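You operate a simulated robot arm through the tools that you are given. There is no shell and no other tool.

You run a simulated robot arm. Do the job below in one go: nothing can be reset, and whatever is moved stays where it is left.

TASK
Finish the spring: close its open clip and lift it onto the rest.
Fine: close the clip before you free the clamp; locating pin back up.

Only the result counts: the job must be done as asked and must still hold three seconds after the hand-in. Knocking over, shifting, dropping, spilling or breaking anything else fails it.

THE ROBOT
A 7-joint arm with a three-finger gripper, fixed in place. Base frame: the origin is at the foot of the arm, x ahead of it, y to its left, z up; the work surface is at about z = 862. Units: mm, degrees, N and s.
Its first joint turns from -166.0 to 166.0 degrees. Payload 2.69 kg.
Tool frame: the origin (TCP) lies between the finger pads and is the grasp point; the fingertips stand 30 mm ahead of it; z points along the fingers, y is the line along which they close. The gripper opens to 128 mm. The gripper's body begins 117 mm behind the TCP.
Orientation is that of the tool frame in the base frame, as a unit quaternion [w, x, y, z]. With the fingers straight down and closing along the base's y, the tool's x points along the base's -x, its y along +y and its z along -z.

THE INTERFACE
- The arm moves only by the tool apply_moves. Its argument "commands" is a list of rows, each an object of numbers (a shift or turn left out is 0, a gripper value left out holds the last): "x", "y", "z": the shift along the tool's x, y, z in mm; "wx", "wy", "wz": the turn, a rotation vector about the tool's x, y, z in degrees; "hand": the gripper command, from -1 (shut) to 1 (fully open), values between in proportion. In form: [{"x": .., "y": .., "z": .., "wx": .., "wy": .., "wz": .., "hand": ..}, ...]. A call has 1 to 20 rows; each row shifts and turns the commanded pose from where the row before left it, along the tool's axes as they then stand. Each row takes 0.2 s and may step no farther than 50 mm and 8.6 degrees from the row before; otherwise, or with a gripper value out of range, the whole call is refused. A pose out of reach is approached as far as the arm can. The call stops where the force on the tool passes 60 N (or 10 N more than at its start, if that is more) or the arm is blocked; 0.2 s more then pass. Each finger halts on what it meets, pressing with about 38 N; the grip force reading is that of the motor and also rises with nothing between the fingers. The clock runs only during rows and for 0.2 s after the last one: add rows that do not move to give the fingers time. The reply holds the time, the measured pose of the TCP, the force on the tool along the base axes, the opening and the grip force, in the units named above and with some noise, with the torque about the TCP (base axes, N m) and any sound that the robot's microphone picked up.
- Cameras (640 x 400 px; columns grow to the right, rows downward): "scene" is fixed at [49.2, 501.9, 1542.4]; the picture's right is [-0.09, -1.00, 0.00], its down [-0.58, 0.05, -0.81] and it looks along [0.81, -0.07, -0.59] (base axes); focal length 357 px, centre (320, 200). "wrist" rides on the gripper at [58, 54, -131] in the tool frame; the picture's right is [-0.68, 0.74, 0.00], its down [-0.62, -0.57, -0.55] and it looks along [-0.40, -0.37, 0.84] (tool axes); focal length 234 px, centre (320, 200). There is no depth. A picture from a camera that has moved, and an enlarged one, comes with that camera's place and axes in the base frame and with its lens.
- snapshot(camera): a new picture of that camera. The clock stands still meanwhile.
- lift_body(by): slides the trunk up (or, below 0, down) by that many mm; the arm rides with it, the base frame stays. It gives what a move gives, with no picture.
- enlarge(camera, box): a new picture of the part [left, top, right, bottom] of that camera's present view, enlarged. The clock stands still meanwhile.
- finish_job(): hands the job in; it is judged then, once.

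Nothing tells you positions but the pictures and the camera data. Unless the task says otherwise, let go and move clear before handing in.

The tools are called after "Request:" as a command line: name --argument value ..., lists and objects as JSON in quotes. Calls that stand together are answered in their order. apply_moves: Moves the arm, as the interface text tells. Its arguments: {"type":"object","properties":{"commands":{"type":"array","items":{"type":"object","properties":{"x":{"type":"number"},"y":{"type":"number"},"z":{"type":"number"},"wx":{"type":"number"},"wy":{"type":"number"},"wz":{"type":"number"},"hand":{"type":"number"}}}}},"required":["commands"]} The other tools are called the same way: lift_body (by) slides the trunk up or down; snapshot (camera) takes a picture; enlarge (camera, box) takes an enlarged picture of a part of a camera's view; finish_job () hands the job in.

At the start:

```text
clock: 0.0
tool_pos: [627.0, 167.6, 1248.7]
orientation: [-0.001, 0.0, 1.0, 0.0]
ft_force: [-0.3, 0.2, 0.4]
wrist_torque: [0.02, -0.01, 0.03]
gripper_width: 128.1
gripper_force: 0.2
trunk travel left (down, up): [-150.0, 200.0]
```

scene: 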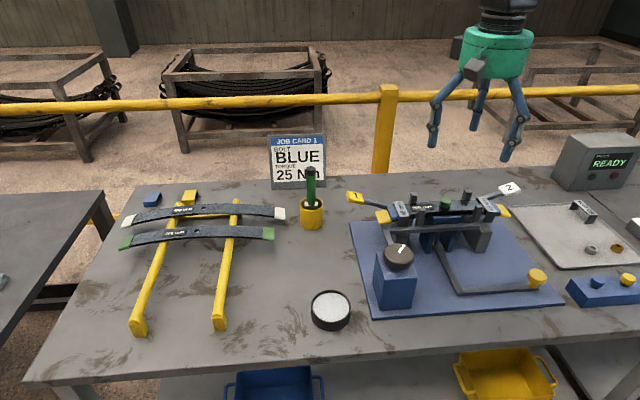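
wrist: 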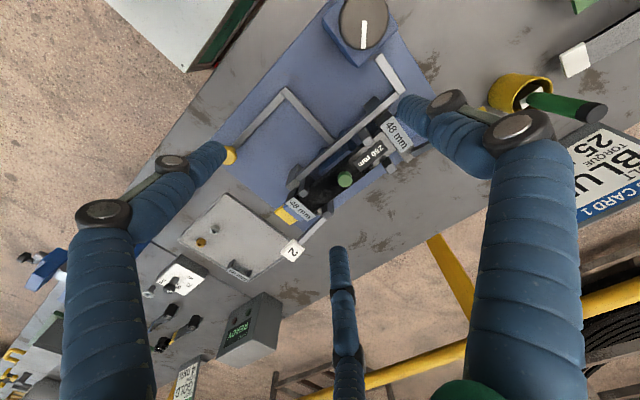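

I see a bench with a spring fixture (blue plate), a rest with two leaf springs on yellow bars, a job card, and a control box. I'll take enlarged views to understand the parts before moving.

Request:
enlarge --camera "scene" --box '[340, 170, 580, 320]'

Request:
enlarge --camera "scene" --box '[110, 120, 350, 340]'

Request:
enlarge --camera "scene" --box '[500, 120, 640, 320]'

Request:
enlarge --camera "wrist" --box '[180, 0, 460, 260]'

Request:
enlarge --camera "wrist" --box '[0, 200, 300, 400]'

```text
2.67 times, centred on (460, 245) of scene
camera zoom: at [49.2, 501.9, 1542.4], right [-0.09, -1.0, 0.0], down [-0.58, 0.05, -0.81], along [0.81, -0.07, -0.59], focal length 953 px, centre (-53, 80)
```

zoom: 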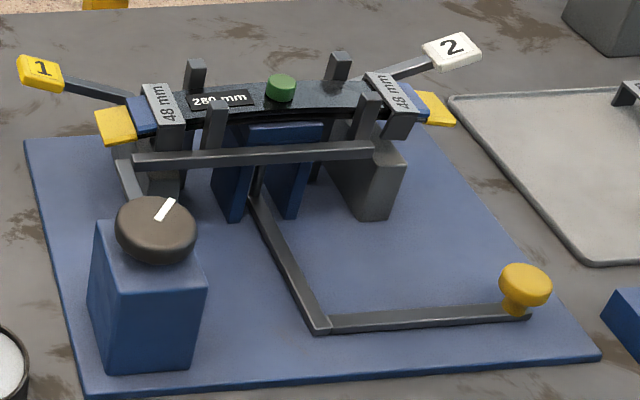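

```text
1.82 times, centred on (230, 230) of scene
camera zoom: at [49.2, 501.9, 1542.4], right [-0.09, -1.0, 0.0], down [-0.58, 0.05, -0.81], along [0.81, -0.07, -0.59], focal length 650 px, centre (484, 146)
```

zoom: 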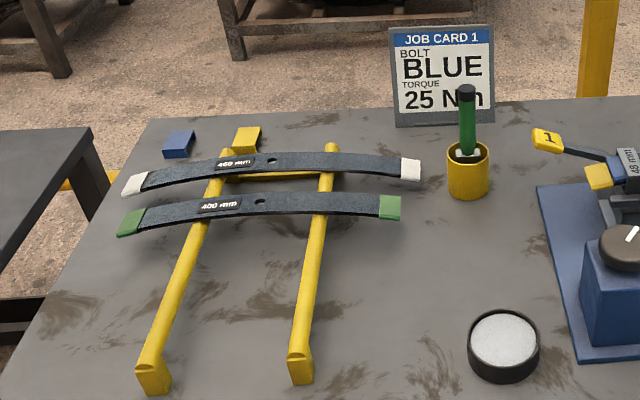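

```text
2.00 times, centred on (570, 220) of scene
camera zoom: at [49.2, 501.9, 1542.4], right [-0.09, -1.0, 0.0], down [-0.58, 0.05, -0.81], along [0.81, -0.07, -0.59], focal length 715 px, centre (-180, 160)
```

zoom: 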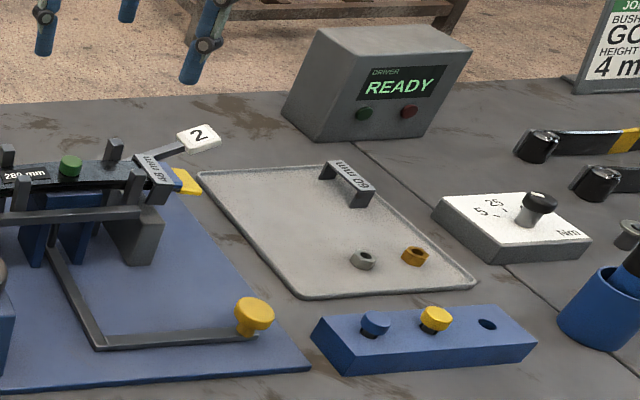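

```text
1.54 times, centred on (320, 130) of wrist
camera zoom: at [568.9, 221.5, 1380.4], right [0.68, 0.74, 0.0], down [0.62, -0.57, 0.55], along [0.4, -0.37, -0.84], focal length 360 px, centre (320, 308)
```

zoom: 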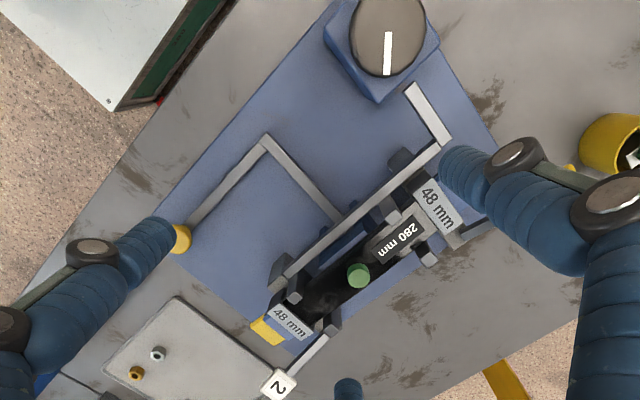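

```text
2.00 times, centred on (150, 300) of wrist
camera zoom: at [568.9, 221.5, 1380.4], right [0.68, 0.74, 0.0], down [0.62, -0.57, 0.55], along [0.4, -0.37, -0.84], focal length 468 px, centre (660, 0)
```

zoom: 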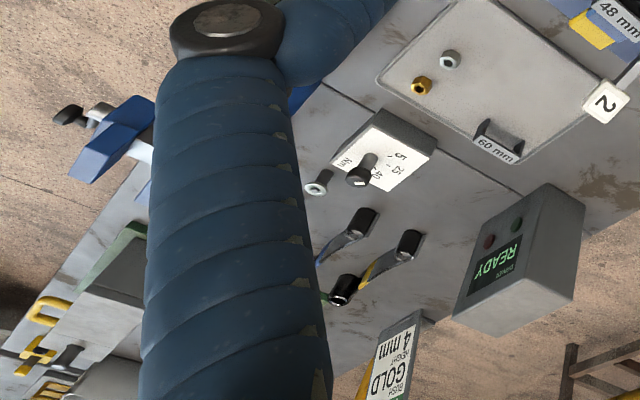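

I see the spring in the fixture with two 48 mm clips at its ends, and a gripper that looks three-fingered. I take the bolt head to be near (757, 116, 993). I'll look closer at the gripper and the rest of the scene before moving.

Request:
enlarge --camera "scene" --box '[400, 0, 560, 160]'

Request:
enlarge --camera "scene" --box '[340, 180, 440, 250]'

Request:
enlarge --camera "scene" --box '[430, 175, 530, 245]'

Request:
enlarge --camera "wrist" --box '[260, 90, 420, 260]'

```text
2.50 times, centred on (480, 80) of scene
camera zoom: at [49.2, 501.9, 1542.4], right [-0.09, -1.0, 0.0], down [-0.58, 0.05, -0.81], along [0.81, -0.07, -0.59], focal length 894 px, centre (-80, 500)
```

zoom: 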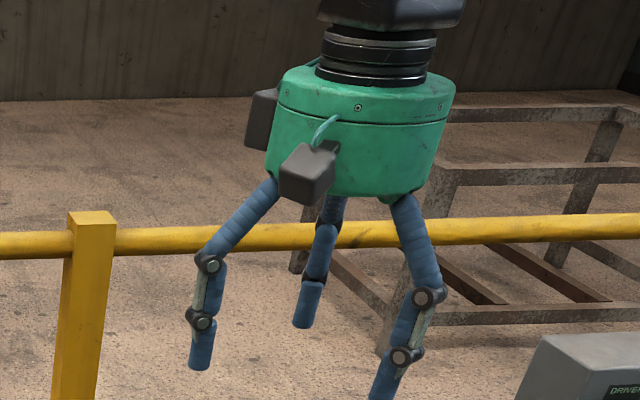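

```text
5.71 times, centred on (390, 215) of scene
camera zoom: at [49.2, 501.9, 1542.4], right [-0.09, -1.0, 0.0], down [-0.58, 0.05, -0.81], along [0.81, -0.07, -0.59], focal length 2042 px, centre (-80, 114)
```

zoom: 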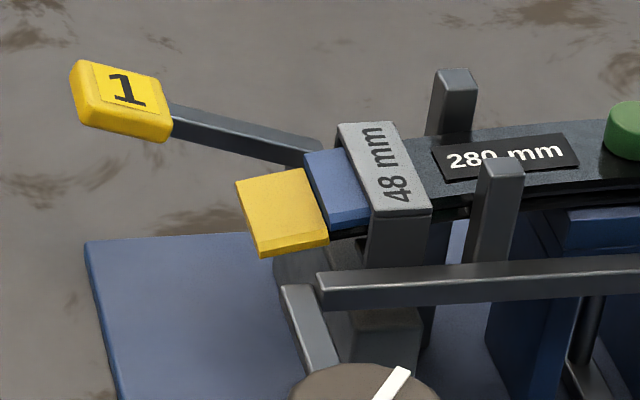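

```text
5.71 times, centred on (480, 210) of scene
camera zoom: at [49.2, 501.9, 1542.4], right [-0.09, -1.0, 0.0], down [-0.58, 0.05, -0.81], along [0.81, -0.07, -0.59], focal length 2042 px, centre (-594, 143)
```

zoom: 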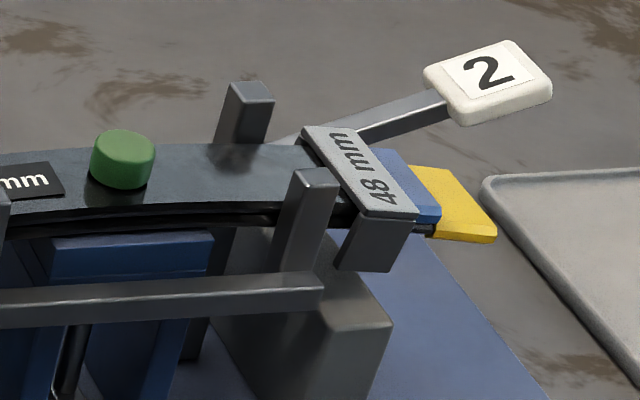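

```text
2.35 times, centred on (340, 175) of wrist
camera zoom: at [568.9, 221.5, 1380.4], right [0.68, 0.74, 0.0], down [0.62, -0.57, 0.55], along [0.4, -0.37, -0.84], focal length 551 px, centre (273, 259)
```

zoom: 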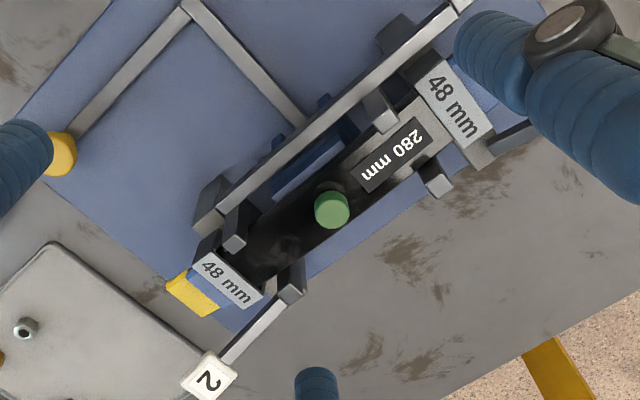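

I take clip 2 (right end) to be the likely open one, with the posts and long bar as the clamp, and the yellow knob linkage as the locating pin. Next I move the wrist camera for a closer view from the front.

Request:
apply_moves --commands '[{"x": 42.3, "y": 10.8, "z": 16.3, "hand": 1}, {"x": 42.3, "y": 10.8, "z": 16.3}, {"x": 42.3, "y": 10.8, "z": 16.3}, {"wy": -7.5}, {"wy": -7.5}, {"wy": -7.5}, {"wy": -7.5}, {}]'

Request:
snapshot --camera "wrist"

Request:
snapshot --camera "scene"

```text
clock: 1.8
tool_pos: [500.0, 200.4, 1199.0]
orientation: [0.259, 0.0, 0.966, -0.001]
ft_force: [-0.9, -0.5, -1.0]
wrist_torque: [0.03, -0.06, 0.01]
gripper_width: 128.0
gripper_force: 0.0
trunk travel left (down, up): [-150.0, 200.0]
```

```text
taken
camera wrist: at [383.6, 254.1, 1284.7], right [0.58, 0.74, 0.34], down [0.26, -0.57, 0.78], along [0.77, -0.37, -0.52], focal length 234 px, centre (320, 200)
```

wrist: 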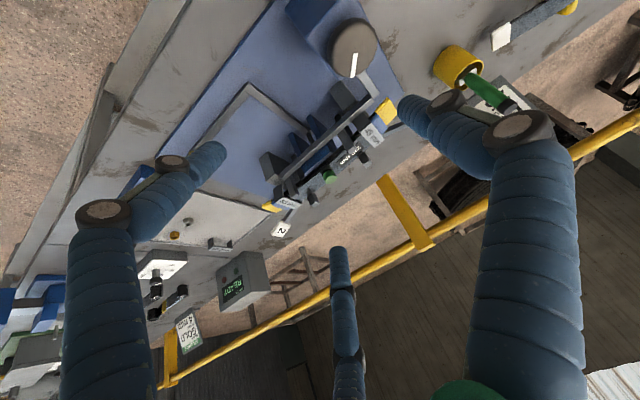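

```text
taken
```

scene: 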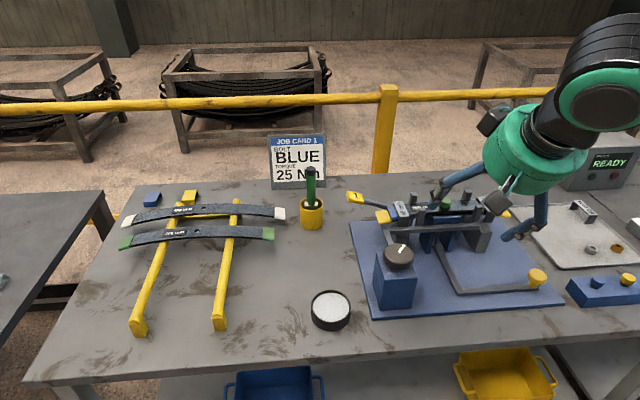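

The picture is roughly upside down, but the fixture sits in the middle of it. I'll enlarge it.

Request:
enlarge --camera "wrist" --box '[250, 50, 410, 240]'

Request:
enlarge --camera "wrist" --box '[0, 180, 300, 400]'

```text
2.11 times, centred on (330, 145) of wrist
camera zoom: at [383.6, 254.1, 1284.7], right [0.58, 0.74, 0.34], down [0.26, -0.57, 0.78], along [0.77, -0.37, -0.52], focal length 493 px, centre (299, 316)
```

zoom: 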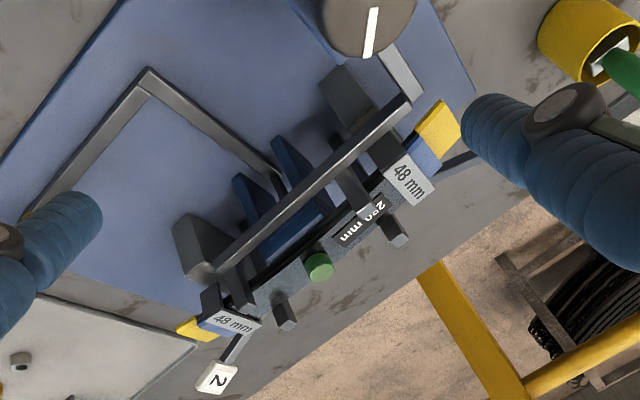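

```text
1.82 times, centred on (150, 290) of wrist
camera zoom: at [383.6, 254.1, 1284.7], right [0.58, 0.74, 0.34], down [0.26, -0.57, 0.78], along [0.77, -0.37, -0.52], focal length 426 px, centre (629, 36)
```

zoom: 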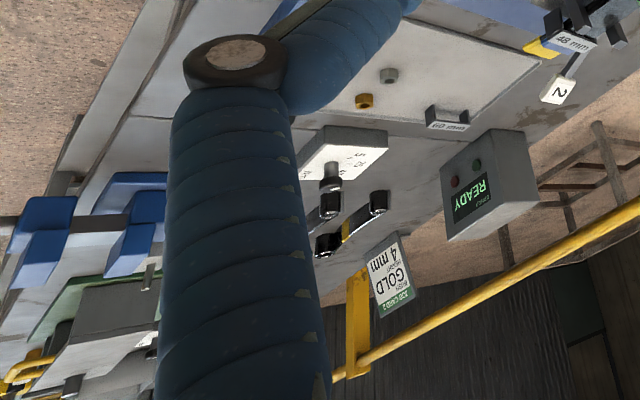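

The view is too small to tell the clips apart, so I move the camera nearer clip 2, staying about 40 mm above the posts.

Request:
apply_moves --commands '[{"wy": 7.5}, {"wy": 7.5}, {"x": -23.2, "y": -26.5, "z": 28.1}, {"x": -23.2, "y": -26.5, "z": 28.1}, {"x": -23.2, "y": -26.5, "z": 28.1}, {"x": -23.2, "y": -26.5, "z": 28.1}, {"x": -23.2, "y": -26.5, "z": 28.1}, {"x": -23.2, "y": -26.5, "z": 28.1}, {}]'

Request:
snapshot --camera "wrist"

Request:
snapshot --camera "scene"

```text
clock: 3.8
tool_pos: [677.3, 39.7, 1071.8]
orientation: [0.13, 0.0, 0.992, 0.0]
ft_force: [0.7, -0.7, 0.0]
wrist_torque: [0.05, 0.07, 0.01]
gripper_width: 128.2
gripper_force: 0.1
trunk travel left (down, up): [-150.0, 200.0]
```

```text
taken
camera wrist: at [587.7, 93.4, 1183.9], right [0.65, 0.74, 0.17], down [0.45, -0.57, 0.69], along [0.61, -0.37, -0.7], focal length 234 px, centre (320, 200)
```

wrist: 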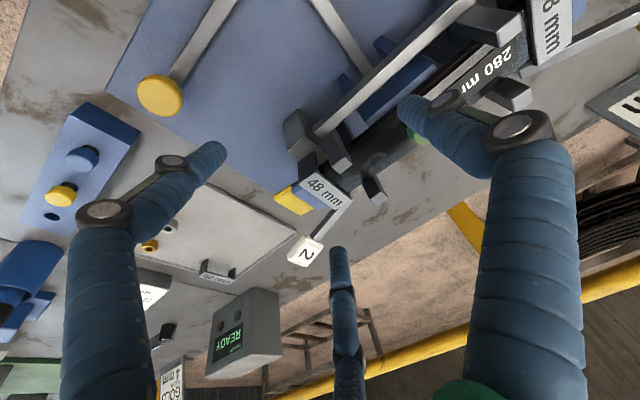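

```text
taken
```

scene: 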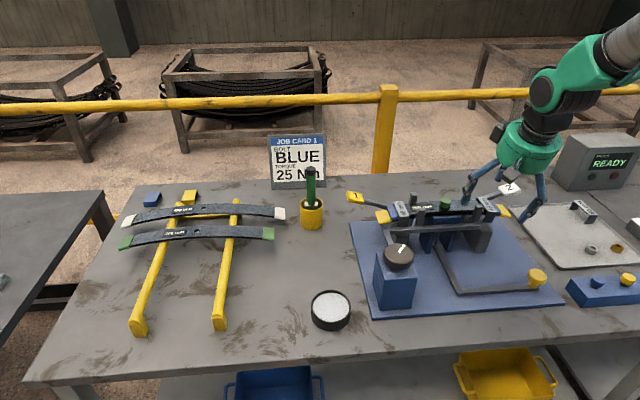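

Request:
enlarge --camera "wrist" --box '[260, 80, 420, 280]'

Request:
enlarge --camera "wrist" --box '[100, 0, 420, 200]'

Request:
enlarge --camera "wrist" --box '[400, 0, 640, 150]'

```text
2.00 times, centred on (340, 180) of wrist
camera zoom: at [587.7, 93.4, 1183.9], right [0.65, 0.74, 0.17], down [0.45, -0.57, 0.69], along [0.61, -0.37, -0.7], focal length 468 px, centre (280, 240)
```

zoom: 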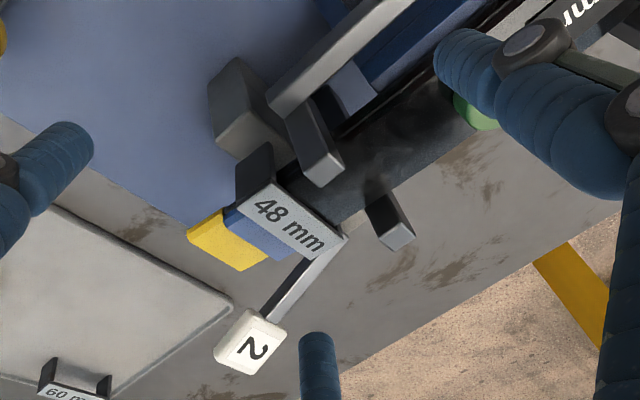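

```text
2.00 times, centred on (260, 100) of wrist
camera zoom: at [587.7, 93.4, 1183.9], right [0.65, 0.74, 0.17], down [0.45, -0.57, 0.69], along [0.61, -0.37, -0.7], focal length 468 px, centre (440, 400)
```

zoom: 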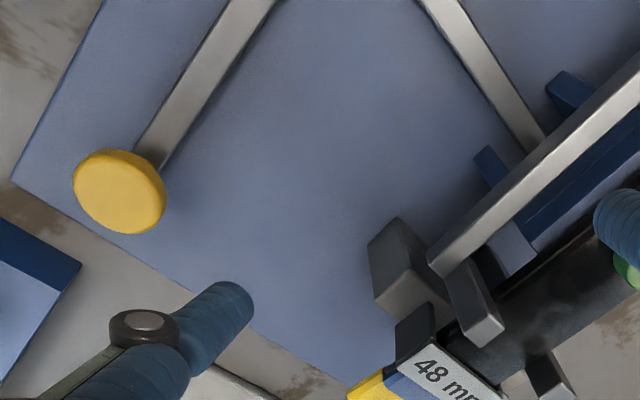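

```text
2.67 times, centred on (520, 75) of wrist
camera zoom: at [587.7, 93.4, 1183.9], right [0.65, 0.74, 0.17], down [0.45, -0.57, 0.69], along [0.61, -0.37, -0.7], focal length 624 px, centre (-213, 533)
```

zoom: 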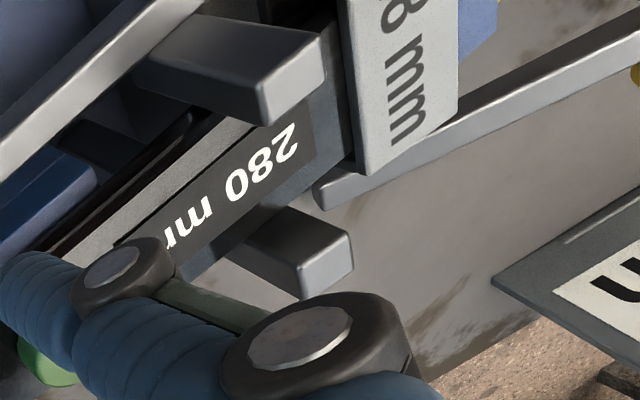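

Clip 2's front leg looks splayed compared with clip 1's, but I need a lower front view of the legs, the pin and the knob box. I'm backing off and tilting the camera toward horizontal.

Request:
apply_moves --commands '[{"x": 23.9, "y": 26.5, "z": -6.4}, {"x": 23.9, "y": 26.5, "z": -6.4}, {"x": 23.9, "y": 26.5, "z": -6.4}, {"x": 23.9, "y": 26.5, "z": -6.4}, {"wy": -7}, {"wy": -7}, {"wy": -7}, {"wy": -7}, {"wy": -7}, {"x": 23, "z": 19.3}, {}]'

Request:
snapshot --camera "wrist"

Request:
snapshot --camera "scene"

```text
clock: 6.2
tool_pos: [579.6, 147.2, 1044.9]
orientation: [0.424, -0.001, 0.906, 0.001]
ft_force: [-0.1, -0.8, 0.2]
wrist_torque: [0.0, 0.02, 0.0]
gripper_width: 127.9
gripper_force: 0.1
trunk travel left (down, up): [-150.0, 200.0]
```

```text
taken
camera wrist: at [440.8, 200.7, 1084.5], right [0.43, 0.74, 0.52], down [-0.03, -0.57, 0.82], along [0.9, -0.37, -0.23], focal length 234 px, centre (320, 200)
```

wrist: 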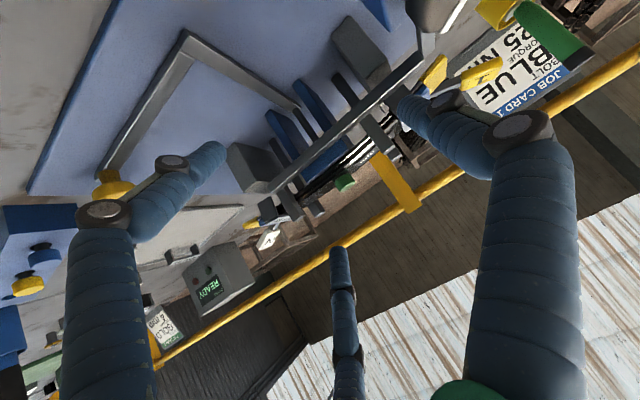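

```text
taken
```

scene: 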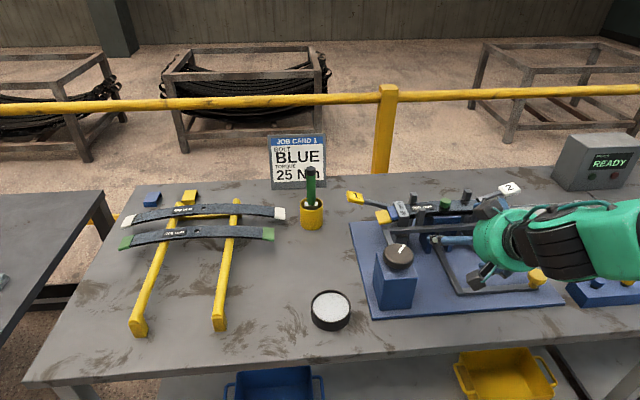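

Request:
enlarge --camera "wrist" --box '[220, 40, 420, 260]'

Request:
enlarge --camera "wrist" --box '[320, 0, 480, 160]'

Request:
enlarge --camera "wrist" --box '[220, 140, 340, 260]'

```text
1.82 times, centred on (320, 150) of wrist
camera zoom: at [440.8, 200.7, 1084.5], right [0.43, 0.74, 0.52], down [-0.03, -0.57, 0.82], along [0.9, -0.37, -0.23], focal length 426 px, centre (320, 291)
```

zoom: 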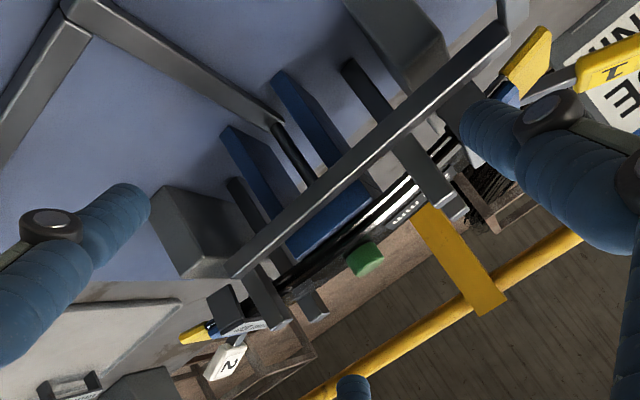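

```text
2.50 times, centred on (400, 80) of wrist
camera zoom: at [440.8, 200.7, 1084.5], right [0.43, 0.74, 0.52], down [-0.03, -0.57, 0.82], along [0.9, -0.37, -0.23], focal length 585 px, centre (120, 500)
```

zoom: 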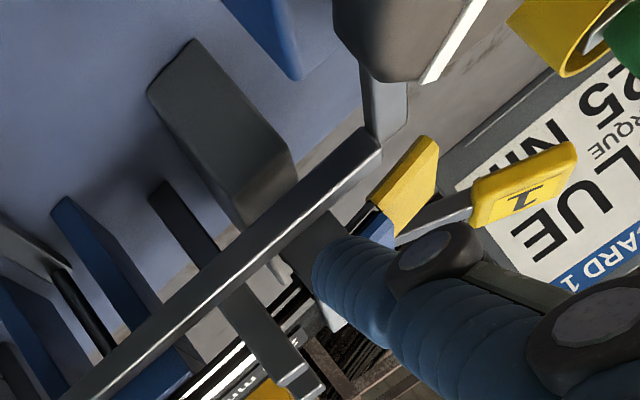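

```text
3.33 times, centred on (280, 200) of wrist
camera zoom: at [440.8, 200.7, 1084.5], right [0.43, 0.74, 0.52], down [-0.03, -0.57, 0.82], along [0.9, -0.37, -0.23], focal length 781 px, centre (453, 200)
```

zoom: 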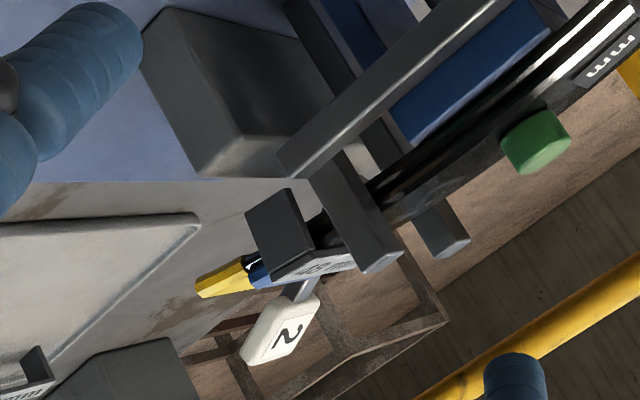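

I see a dark rod running from the yellow-knob L-bar up between the blue legs under the spring, and clip 2's front leg appears splayed outward. I'll lift, level the tool and yaw -90° to look at clip 2 end-on from the right.

Request:
apply_moves --commands '[{"x": -28.7, "z": -24.1}, {"x": -28.7, "z": -24.1}, {"x": -28.7, "z": -24.1}, {"x": -28.7, "z": -24.1}, {"wy": 8.4}, {"wy": 8.4}, {"wy": 8.4}, {"wy": 8.4}, {"wy": 8.4}, {"wy": 8.0}, {}]'

Request:
apply_moves --commands '[{"wz": -8.2}, {"wz": -8.2}, {"wz": -8.2}, {"wz": -8.2}, {"wz": -8.2}, {"wz": -8.2}, {"wz": -8.2}, {"wz": -8.2}, {"wz": -8.2}, {"wz": -8.2}, {"wz": -8.0}, {}]'

Request:
snapshot --camera "wrist"

Request:
snapshot --camera "scene"

```text
clock: 8.6
tool_pos: [580.3, 147.1, 1190.9]
orientation: [-0.001, 0.001, 1.0, -0.001]
ft_force: [0.6, 0.1, 0.5]
wrist_torque: [-0.01, 0.08, 0.0]
gripper_width: 128.1
gripper_force: 0.0
trunk travel left (down, up): [-150.0, 200.0]
```

```text
clock: 11.2
tool_pos: [579.4, 146.5, 1192.8]
orientation: [0.001, 0.708, -0.706, 0.0]
ft_force: [-1.2, 0.6, 1.2]
wrist_torque: [-0.01, -0.03, -0.02]
gripper_width: 128.1
gripper_force: 0.0
trunk travel left (down, up): [-150.0, 200.0]
```

```text
taken
camera wrist: at [526.2, 88.5, 1324.6], right [-0.74, 0.68, 0.0], down [0.56, 0.62, 0.55], along [0.37, 0.4, -0.84], focal length 234 px, centre (320, 200)
```

wrist: 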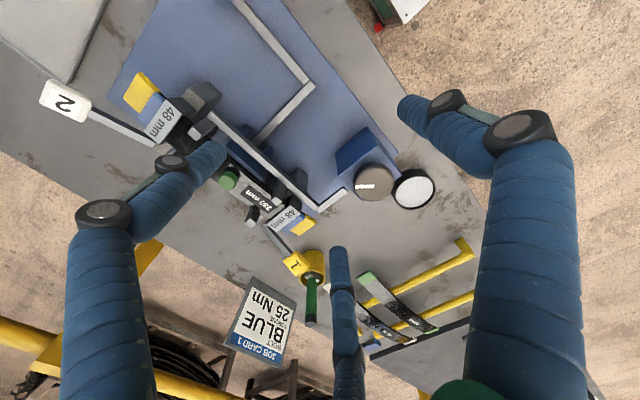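

```text
taken
```

scene: 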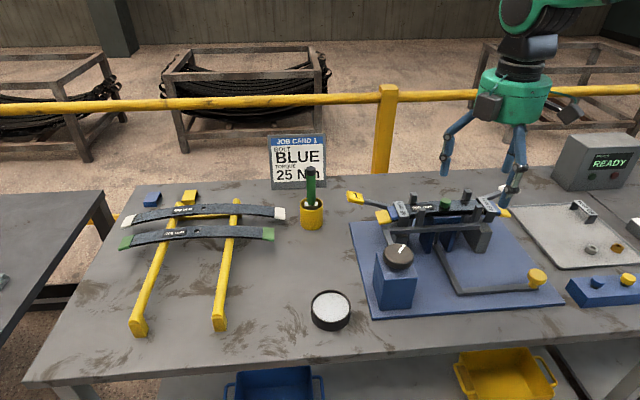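

The yaw worked, and this view shows the short arm linking the knob box to the long clamp bar. I'll enlarge it, then move to the end-on view of clip 2.

Request:
enlarge --camera "wrist" --box '[30, 60, 250, 200]'

Request:
enlarge --camera "wrist" --box '[200, 60, 440, 240]'

Request:
apply_moves --commands '[{"x": 48, "y": -16}, {"x": 48, "y": -16}, {"x": 48, "y": -16}, {"x": 48, "y": -16}, {"x": 48, "y": -16}, {"x": 48, "y": -16}, {"x": 18, "y": -6}, {"wy": -8}, {"wy": -8}, {"wy": -8}, {"wy": -8}, {"wy": -8}, {}]'

Request:
snapshot --camera "wrist"

```text
2.86 times, centred on (140, 130) of wrist
camera zoom: at [526.2, 88.5, 1324.6], right [-0.74, 0.68, 0.0], down [0.56, 0.62, 0.55], along [0.37, 0.4, -0.84], focal length 669 px, centre (834, 400)
```

zoom: 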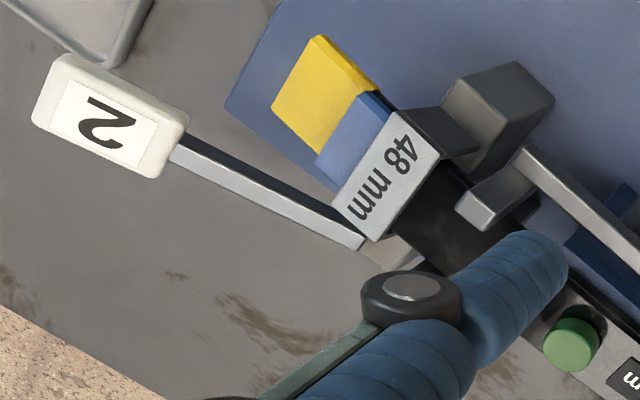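

```text
2.22 times, centred on (320, 150) of wrist
camera zoom: at [526.2, 88.5, 1324.6], right [-0.74, 0.68, 0.0], down [0.56, 0.62, 0.55], along [0.37, 0.4, -0.84], focal length 520 px, centre (320, 311)
```

zoom: 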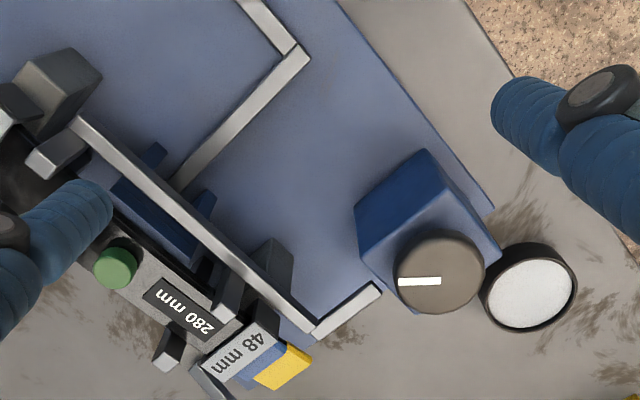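

```text
refused: row 1 steps farther than a row can; nothing moved
```

```text
taken
camera wrist: at [526.2, 88.5, 1324.6], right [-0.74, 0.68, 0.0], down [0.56, 0.62, 0.55], along [0.37, 0.4, -0.84], focal length 234 px, centre (320, 200)
```

wrist: 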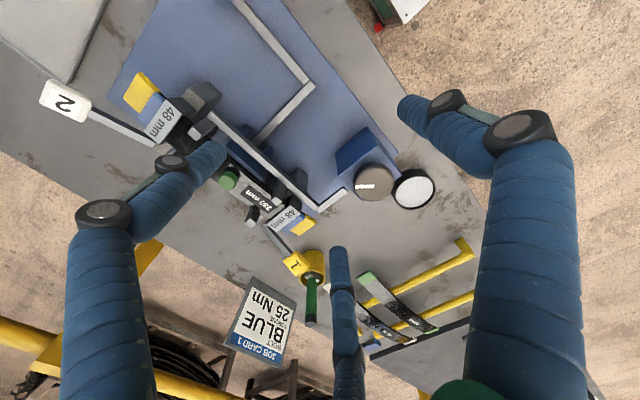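

Clip 2's front leg sticks out past its label, while clip 1's is tucked underneath, so clip 2 is the open one. I'll repeat the move to the end-on view with smaller steps.

Request:
apply_moves --commands '[{"x": 45, "y": -15}, {"x": 45, "y": -15}, {"x": 45, "y": -15}, {"x": 45, "y": -15}, {"x": 45, "y": -15}, {"x": 45, "y": -15}, {"x": 36, "y": -12}, {"wy": -8}, {"wy": -8}, {"wy": -8}, {"wy": -8}, {"wy": -8}, {}]'

Request:
snapshot --camera "wrist"

Request:
snapshot --camera "scene"

```text
clock: 14.0
tool_pos: [681.3, -159.4, 1192.0]
orientation: [0.242, -0.664, 0.665, 0.242]
ft_force: [0.0, 0.2, -0.3]
wrist_torque: [0.05, 0.03, 0.0]
gripper_width: 127.9
gripper_force: 0.1
trunk travel left (down, up): [-150.0, 200.0]
```

```text
taken
camera wrist: at [628.6, -288.9, 1256.1], right [-0.74, 0.52, 0.44], down [0.57, 0.12, 0.82], along [0.37, 0.85, -0.38], focal length 234 px, centre (320, 200)
```

wrist: 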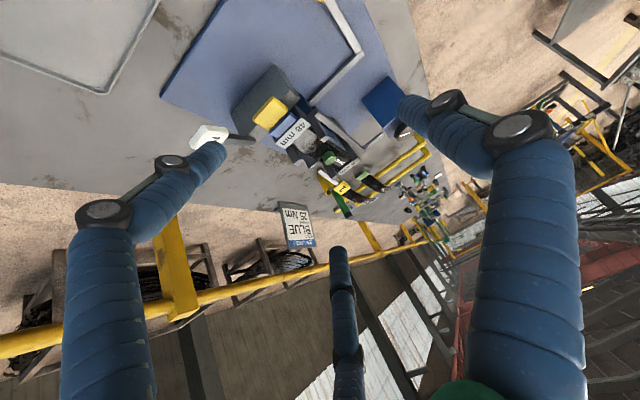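

```text
taken
```

scene: 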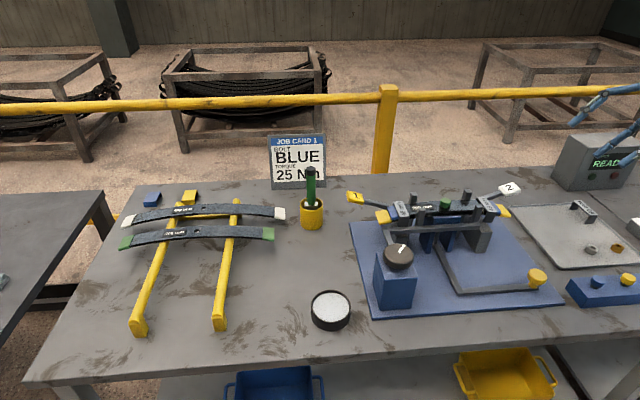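

The clip is still small in this view, so I lower about 130 mm for a flatter end-on look.

Request:
apply_moves --commands '[{"x": 27.9, "z": 33.2}, {"x": 27.9, "z": 33.2}, {"x": 27.9, "z": 33.2}, {}]'

Request:
enlarge --camera "wrist" --box '[200, 60, 420, 240]'

Request:
snapshot --camera "wrist"

```text
clock: 15.0
tool_pos: [682.2, -158.6, 1062.3]
orientation: [0.241, -0.664, 0.665, 0.242]
ft_force: [-0.2, 0.1, -0.1]
wrist_torque: [0.07, 0.02, 0.01]
gripper_width: 128.2
gripper_force: 0.0
trunk travel left (down, up): [-150.0, 200.0]
```

```text
2.22 times, centred on (310, 150) of wrist
camera zoom: at [629.0, -287.2, 1126.1], right [-0.74, 0.52, 0.43], down [0.57, 0.12, 0.82], along [0.37, 0.85, -0.38], focal length 520 px, centre (342, 311)
```

zoom: 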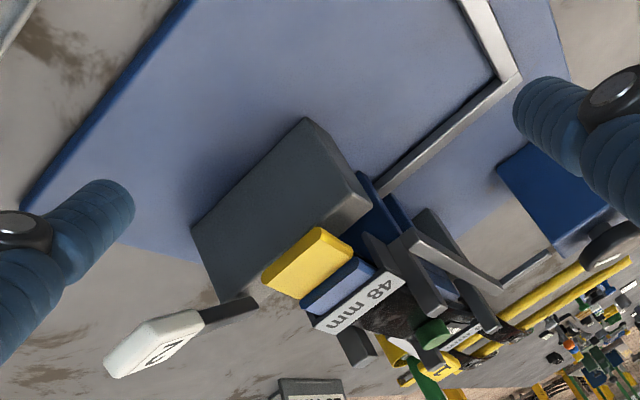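

```text
taken
camera wrist: at [629.0, -287.2, 1126.1], right [-0.74, 0.52, 0.43], down [0.57, 0.12, 0.82], along [0.37, 0.85, -0.38], focal length 234 px, centre (320, 200)
```

wrist: 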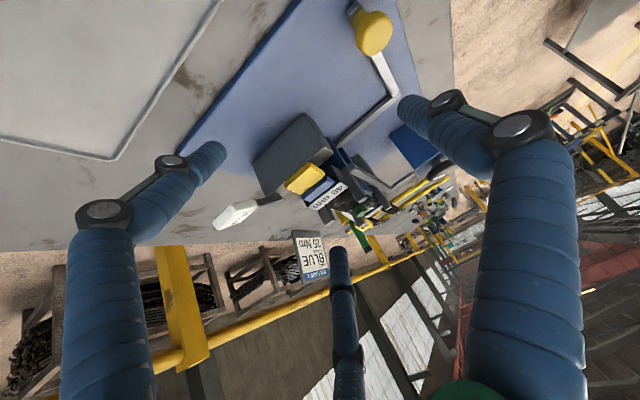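

Request:
enlarge --camera "wrist" --box '[270, 120, 400, 220]'

Request:
enlarge --camera "wrist" --box '[200, 150, 300, 240]'

```text
4.00 times, centred on (335, 170) of wrist
camera zoom: at [629.0, -287.2, 1126.1], right [-0.74, 0.52, 0.43], down [0.57, 0.12, 0.82], along [0.37, 0.85, -0.38], focal length 937 px, centre (260, 320)
```

zoom: 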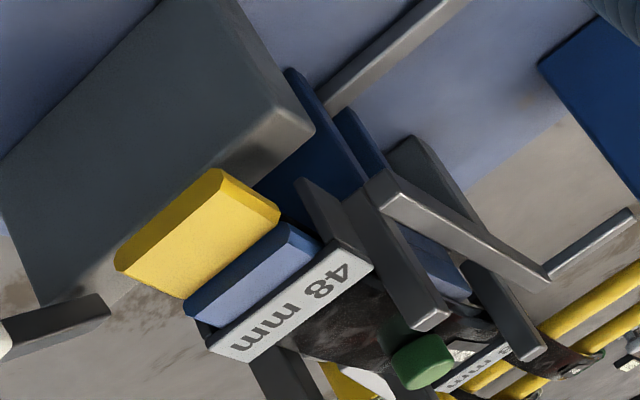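

```text
4.44 times, centred on (250, 195) of wrist
camera zoom: at [629.0, -287.2, 1126.1], right [-0.74, 0.52, 0.43], down [0.57, 0.12, 0.82], along [0.37, 0.85, -0.38], focal length 1041 px, centre (631, 222)
```

zoom: 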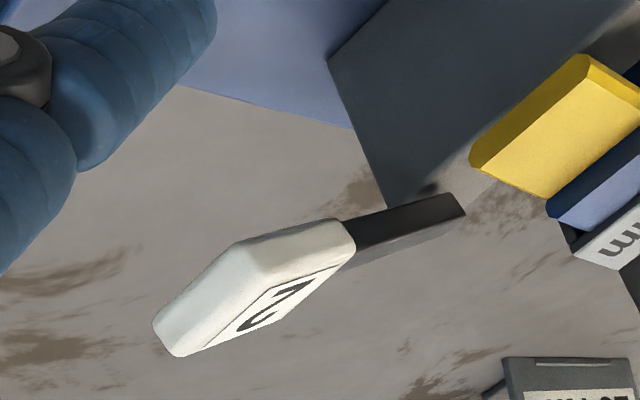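

Lever 2's handle I place near (815, -97, 992), with its inner end near (812, 2, 952) behind the clip. I'm shifting the camera right along +x and up a little to see how the lever attaches.

Request:
apply_moves --commands '[{"x": -25.7, "z": -30.6}, {"y": -48}, {"y": -48}, {"y": -40}, {}]'

Request:
snapshot --camera "wrist"

Request:
enlarge --camera "wrist" --box '[250, 80, 430, 240]'

```text
clock: 16.2
tool_pos: [817.7, -160.2, 1100.9]
orientation: [0.242, -0.664, 0.664, 0.242]
ft_force: [-1.1, 0.7, 0.2]
wrist_torque: [0.03, 0.06, 0.01]
gripper_width: 127.9
gripper_force: 0.0
trunk travel left (down, up): [-150.0, 200.0]
```

```text
taken
camera wrist: at [764.6, -289.2, 1165.1], right [-0.74, 0.52, 0.44], down [0.57, 0.12, 0.82], along [0.37, 0.85, -0.38], focal length 234 px, centre (320, 200)
```

wrist: 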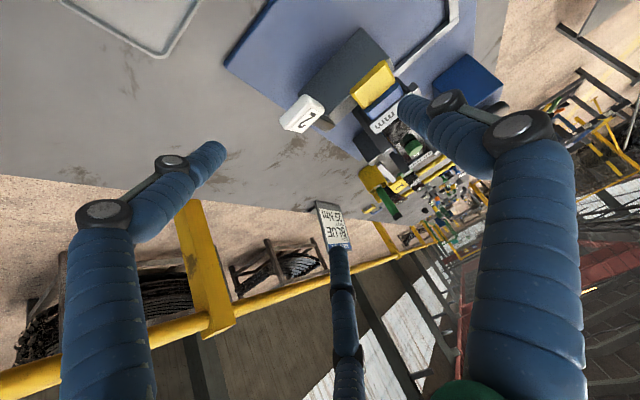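

```text
2.50 times, centred on (340, 160) of wrist
camera zoom: at [764.6, -289.2, 1165.1], right [-0.74, 0.52, 0.44], down [0.57, 0.12, 0.82], along [0.37, 0.85, -0.38], focal length 585 px, centre (270, 300)
```

zoom: 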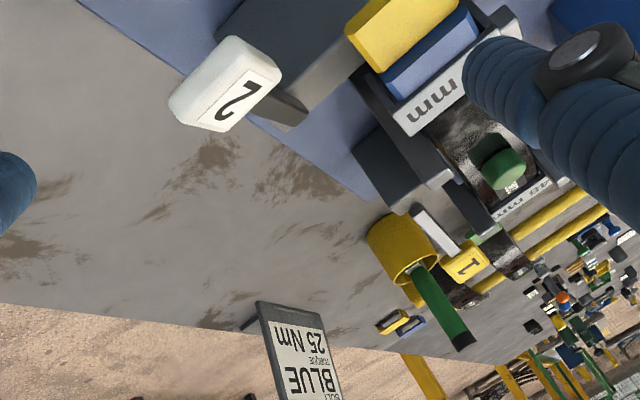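

The rod of lever 2 seems to end in free space behind the clip, so it is probably hinged there. Next I check the yellow knob and L-bar from the right to judge whether the pin is up or down.

Request:
apply_moves --commands '[{"x": 13.9, "y": 38.9, "z": 4.9}, {"x": 13.9, "y": 38.9, "z": 4.9}, {"x": 13.9, "y": 38.9, "z": 4.9}, {"x": 13.9, "y": 38.9, "z": 4.9}, {"x": 13.9, "y": 38.9, "z": 4.9}, {"x": 13.9, "y": 38.9, "z": 4.9}, {"x": 13.9, "y": 38.9, "z": 4.9}, {"x": 13.9, "y": 38.9, "z": 4.9}, {}]'

Request:
snapshot --camera "wrist"

Request:
enlarge --camera "wrist" --box '[220, 60, 420, 220]'

```text
clock: 18.2
tool_pos: [506.0, -219.5, 1002.7]
orientation: [-0.241, 0.665, -0.664, -0.242]
ft_force: [-0.6, -0.4, 0.9]
wrist_torque: [0.01, -0.03, -0.02]
gripper_width: 128.1
gripper_force: 0.0
trunk travel left (down, up): [-150.0, 200.0]
```

```text
taken
camera wrist: at [452.6, -349.2, 1065.3], right [-0.74, 0.52, 0.43], down [0.57, 0.12, 0.82], along [0.37, 0.85, -0.38], focal length 234 px, centre (320, 200)
```

wrist: 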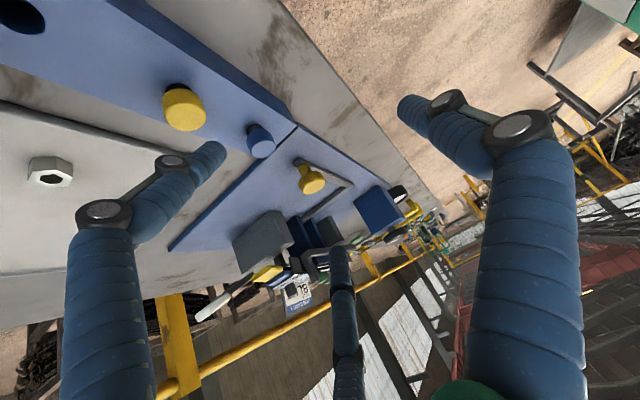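

```text
2.50 times, centred on (320, 140) of wrist
camera zoom: at [452.6, -349.2, 1065.3], right [-0.74, 0.52, 0.43], down [0.57, 0.12, 0.82], along [0.37, 0.85, -0.38], focal length 585 px, centre (320, 350)
```

zoom: 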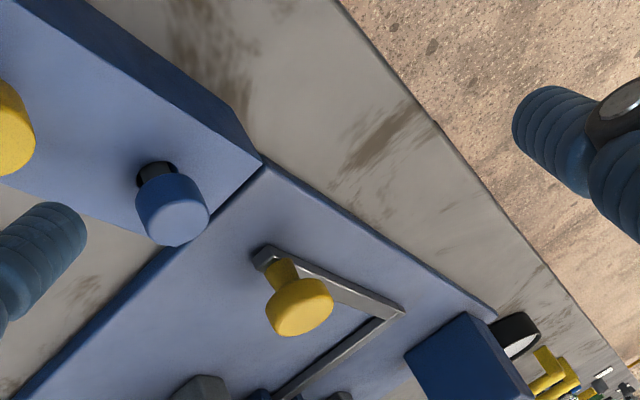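

The pin linkage lies right down at the plate, so I take the locating pin to be down now. I'll raise up, return to yaw 0 and scan the right half of the bench for any other rest.

Request:
apply_moves --commands '[{"x": -25.7, "z": -30.6}, {"x": -25.7, "z": -30.6}, {"x": -25.7, "z": -30.6}, {"x": -25.7, "z": -30.6}, {"x": -25.7, "z": -30.6}, {"wy": 8}, {"wy": 8}, {"wy": 8}, {"wy": 8}, {"wy": 8}, {"wz": 8.2}, {"wz": 8.2}, {"wz": 8.2}, {"wz": 8.2}, {"wz": 8.2}, {"wz": 8.2}, {"wz": 8.2}, {"wz": 8.2}, {"wz": 8.2}, {"wz": 8.2}]'

Request:
apply_moves --commands '[{"wz": 8.0}, {}]'

Request:
snapshot --camera "wrist"

```text
clock: 22.4
tool_pos: [505.9, -219.3, 1200.0]
orientation: [0.0, -0.069, 0.998, 0.0]
ft_force: [-0.4, -0.1, -0.1]
wrist_torque: [0.02, 0.01, -0.02]
gripper_width: 127.9
gripper_force: 0.1
trunk travel left (down, up): [-150.0, 200.0]
```

```text
clock: 23.0
tool_pos: [506.0, -219.2, 1199.7]
orientation: [0.0, 0.0, 1.0, -0.001]
ft_force: [-0.2, 0.3, 0.6]
wrist_torque: [0.04, -0.01, 0.0]
gripper_width: 128.2
gripper_force: 0.0
trunk travel left (down, up): [-150.0, 200.0]
```

```text
taken
camera wrist: at [448.2, -165.1, 1332.2], right [0.68, 0.74, 0.0], down [0.62, -0.57, 0.55], along [0.4, -0.37, -0.84], focal length 234 px, centre (320, 200)
```

wrist: 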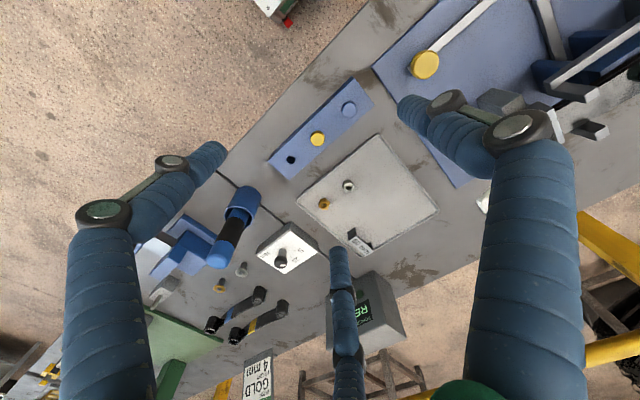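

No second rest so far on this side: a bolt rack, tray, driver, dial box and spanners. I'll go further right to be sure.

Request:
apply_moves --commands '[{"y": -48}, {"y": -48}, {"y": -48}, {"y": -48}, {"y": -48}, {"y": -48}, {}]'

Request:
snapshot --camera "wrist"

```text
clock: 24.6
tool_pos: [507.8, -508.2, 1200.6]
orientation: [0.0, 0.001, 1.0, 0.001]
ft_force: [-0.2, -0.5, 0.0]
wrist_torque: [0.05, -0.01, -0.02]
gripper_width: 127.8
gripper_force: 0.1
trunk travel left (down, up): [-150.0, 200.0]
```

```text
taken
camera wrist: at [449.9, -453.7, 1332.1], right [0.68, 0.74, 0.0], down [0.62, -0.57, 0.55], along [0.4, -0.37, -0.84], focal length 234 px, centre (320, 200)
```

wrist: 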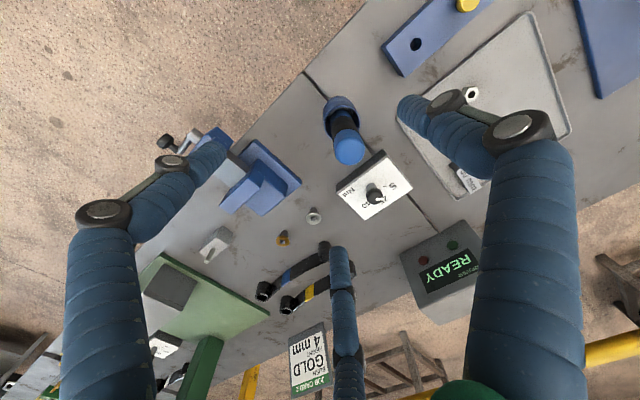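

There's no other spring rest on the right, so the yellow rails are the rest. Now I go to the left end to compare lever 1 and clip 1 with lever 2 and clip 2.

Request:
apply_moves --commands '[{"x": -11, "y": 46.3}, {"x": -11, "y": 46.3}, {"x": -11, "y": 46.3}, {"x": -11, "y": 46.3}, {"x": -11, "y": 46.3}, {"x": -11, "y": 46.3}, {"x": -11, "y": 46.3}, {"x": -11, "y": 46.3}, {"x": -11, "y": 46.3}, {"x": -11, "y": 46.3}, {"x": -11, "y": 46.3}, {"x": -11, "y": 46.3}, {"x": -11, "y": 46.3}, {"x": -11, "y": 46.3}, {"x": -11, "y": 46.3}, {"x": -11, "y": 46.3}, {"x": -11, "y": 46.3}, {"x": -11, "y": 46.3}, {"x": -11, "y": 46.3}, {}]'

Request:
snapshot --camera "wrist"

Request:
apply_moves --commands '[{"wx": 8}, {"wx": 8}, {"wx": 8}, {"wx": 8}, {"wx": 8}, {"y": -25.7, "z": 30.6}, {"y": -25.7, "z": 30.6}, {"y": -25.7, "z": 30.6}, {}]'

Request:
snapshot --camera "wrist"

```text
clock: 28.8
tool_pos: [718.4, 373.5, 1199.8]
orientation: [0.0, 0.0, 1.0, -0.001]
ft_force: [0.2, 0.6, -0.7]
wrist_torque: [-0.08, 0.05, 0.03]
gripper_width: 128.1
gripper_force: 0.1
trunk travel left (down, up): [-150.0, 200.0]
```

```text
taken
camera wrist: at [660.5, 427.1, 1331.9], right [0.68, 0.74, 0.0], down [0.62, -0.57, 0.55], along [0.4, -0.37, -0.84], focal length 234 px, centre (320, 200)
```

wrist: 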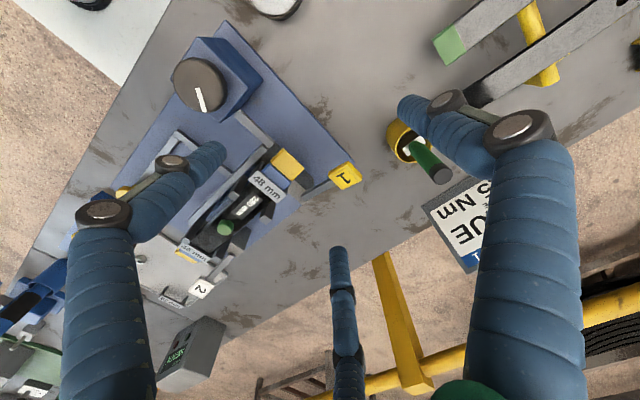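

```text
clock: 30.8
tool_pos: [714.3, 252.2, 1181.1]
orientation: [0.0, 0.001, 0.94, -0.342]
ft_force: [0.9, -0.4, 0.4]
wrist_torque: [0.05, 0.01, -0.06]
gripper_width: 128.1
gripper_force: 0.1
trunk travel left (down, up): [-150.0, 200.0]
```

```text
taken
camera wrist: at [656.4, 377.2, 1248.4], right [0.68, 0.56, -0.47], down [0.62, -0.08, 0.78], along [0.4, -0.82, -0.4], focal length 234 px, centre (320, 200)
```

wrist: 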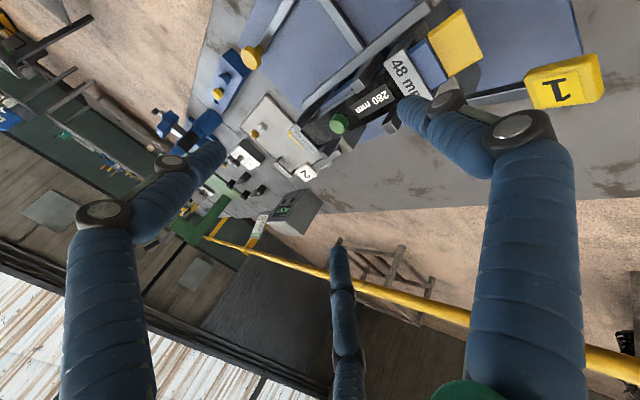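

I had a sign wrong and drifted toward -y, still well clear. I correct to the intended spot beyond lever 1.

Request:
apply_moves --commands '[{"y": 45.8, "z": 8.3}, {"y": 45.8, "z": 8.3}, {"y": 45.8, "z": 8.3}, {"y": 45.8, "z": 8.3}, {}]'

Request:
snapshot --camera "wrist"

Request:
enlarge --camera "wrist" --box '[220, 60, 400, 220]'

```text
clock: 32.0
tool_pos: [713.0, 374.8, 1037.1]
orientation: [-0.001, -0.001, 0.939, -0.343]
ft_force: [0.8, 0.3, -0.6]
wrist_torque: [-0.15, 0.06, -0.01]
gripper_width: 128.0
gripper_force: 0.0
trunk travel left (down, up): [-150.0, 200.0]
```

```text
taken
camera wrist: at [655.6, 498.8, 1103.2], right [0.68, 0.56, -0.47], down [0.62, -0.08, 0.78], along [0.4, -0.82, -0.4], focal length 234 px, centre (320, 200)
```

wrist: 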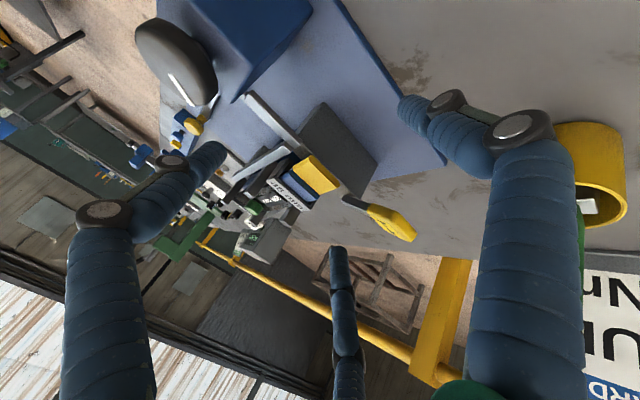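

```text
2.50 times, centred on (310, 140) of wrist
camera zoom: at [655.6, 498.8, 1103.2], right [0.68, 0.56, -0.47], down [0.62, -0.08, 0.78], along [0.4, -0.82, -0.4], focal length 585 px, centre (345, 350)
```

zoom: 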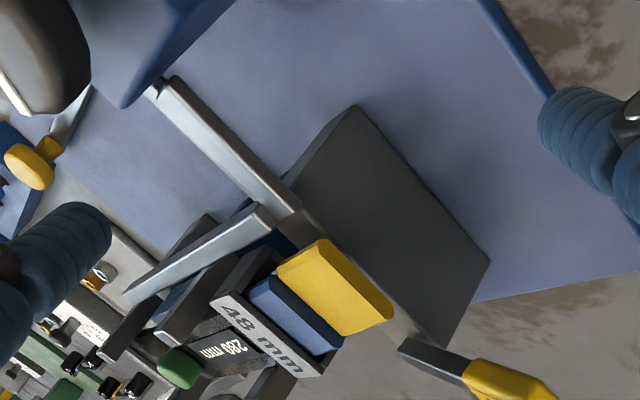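

Clip 1's front leg hangs vertical here, which confirms clip 1 is closed and clip 2 open. I'll take high-magnification crops of lever 1's root and the knob arm from this spot.

Request:
enlarge --camera "wrist" --box '[250, 150, 330, 215]'

Request:
enlarge --camera "wrist" --box '[320, 170, 420, 250]'

Request:
enlarge --camera "wrist" --box '[130, 0, 310, 150]'

```text
6.15 times, centred on (290, 182) of wrist
camera zoom: at [655.6, 498.8, 1103.2], right [0.68, 0.56, -0.47], down [0.62, -0.08, 0.78], along [0.4, -0.82, -0.4], focal length 1441 px, centre (505, 308)
```

zoom: 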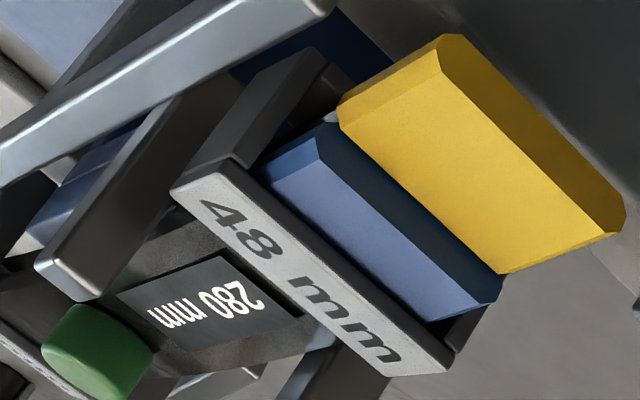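

```text
5.00 times, centred on (370, 210) of wrist
camera zoom: at [655.6, 498.8, 1103.2], right [0.68, 0.56, -0.47], down [0.62, -0.08, 0.78], along [0.4, -0.82, -0.4], focal length 1171 px, centre (70, 150)
```

zoom: 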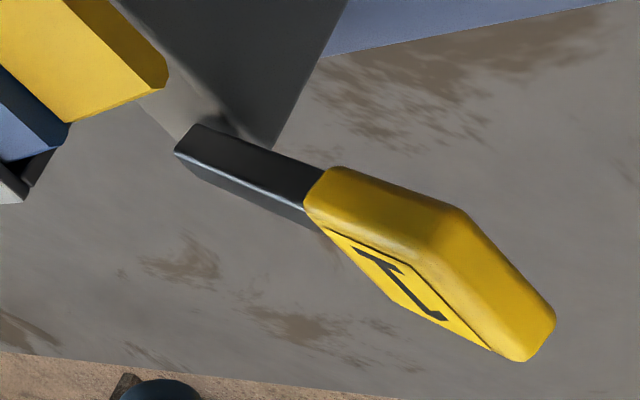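

```text
2.67 times, centred on (220, 75) of wrist
camera zoom: at [655.6, 498.8, 1103.2], right [0.68, 0.56, -0.47], down [0.62, -0.08, 0.78], along [0.4, -0.82, -0.4], focal length 624 px, centre (587, 533)
```

zoom: 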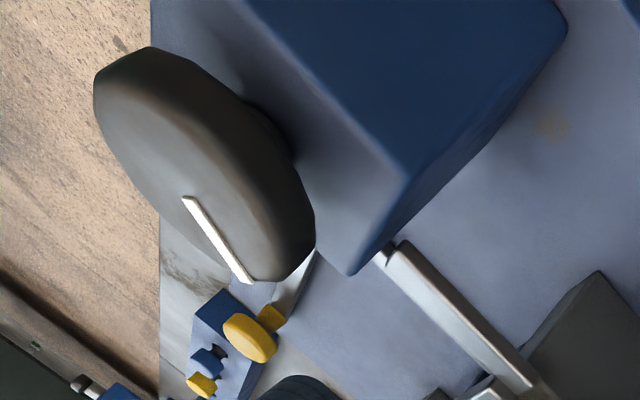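

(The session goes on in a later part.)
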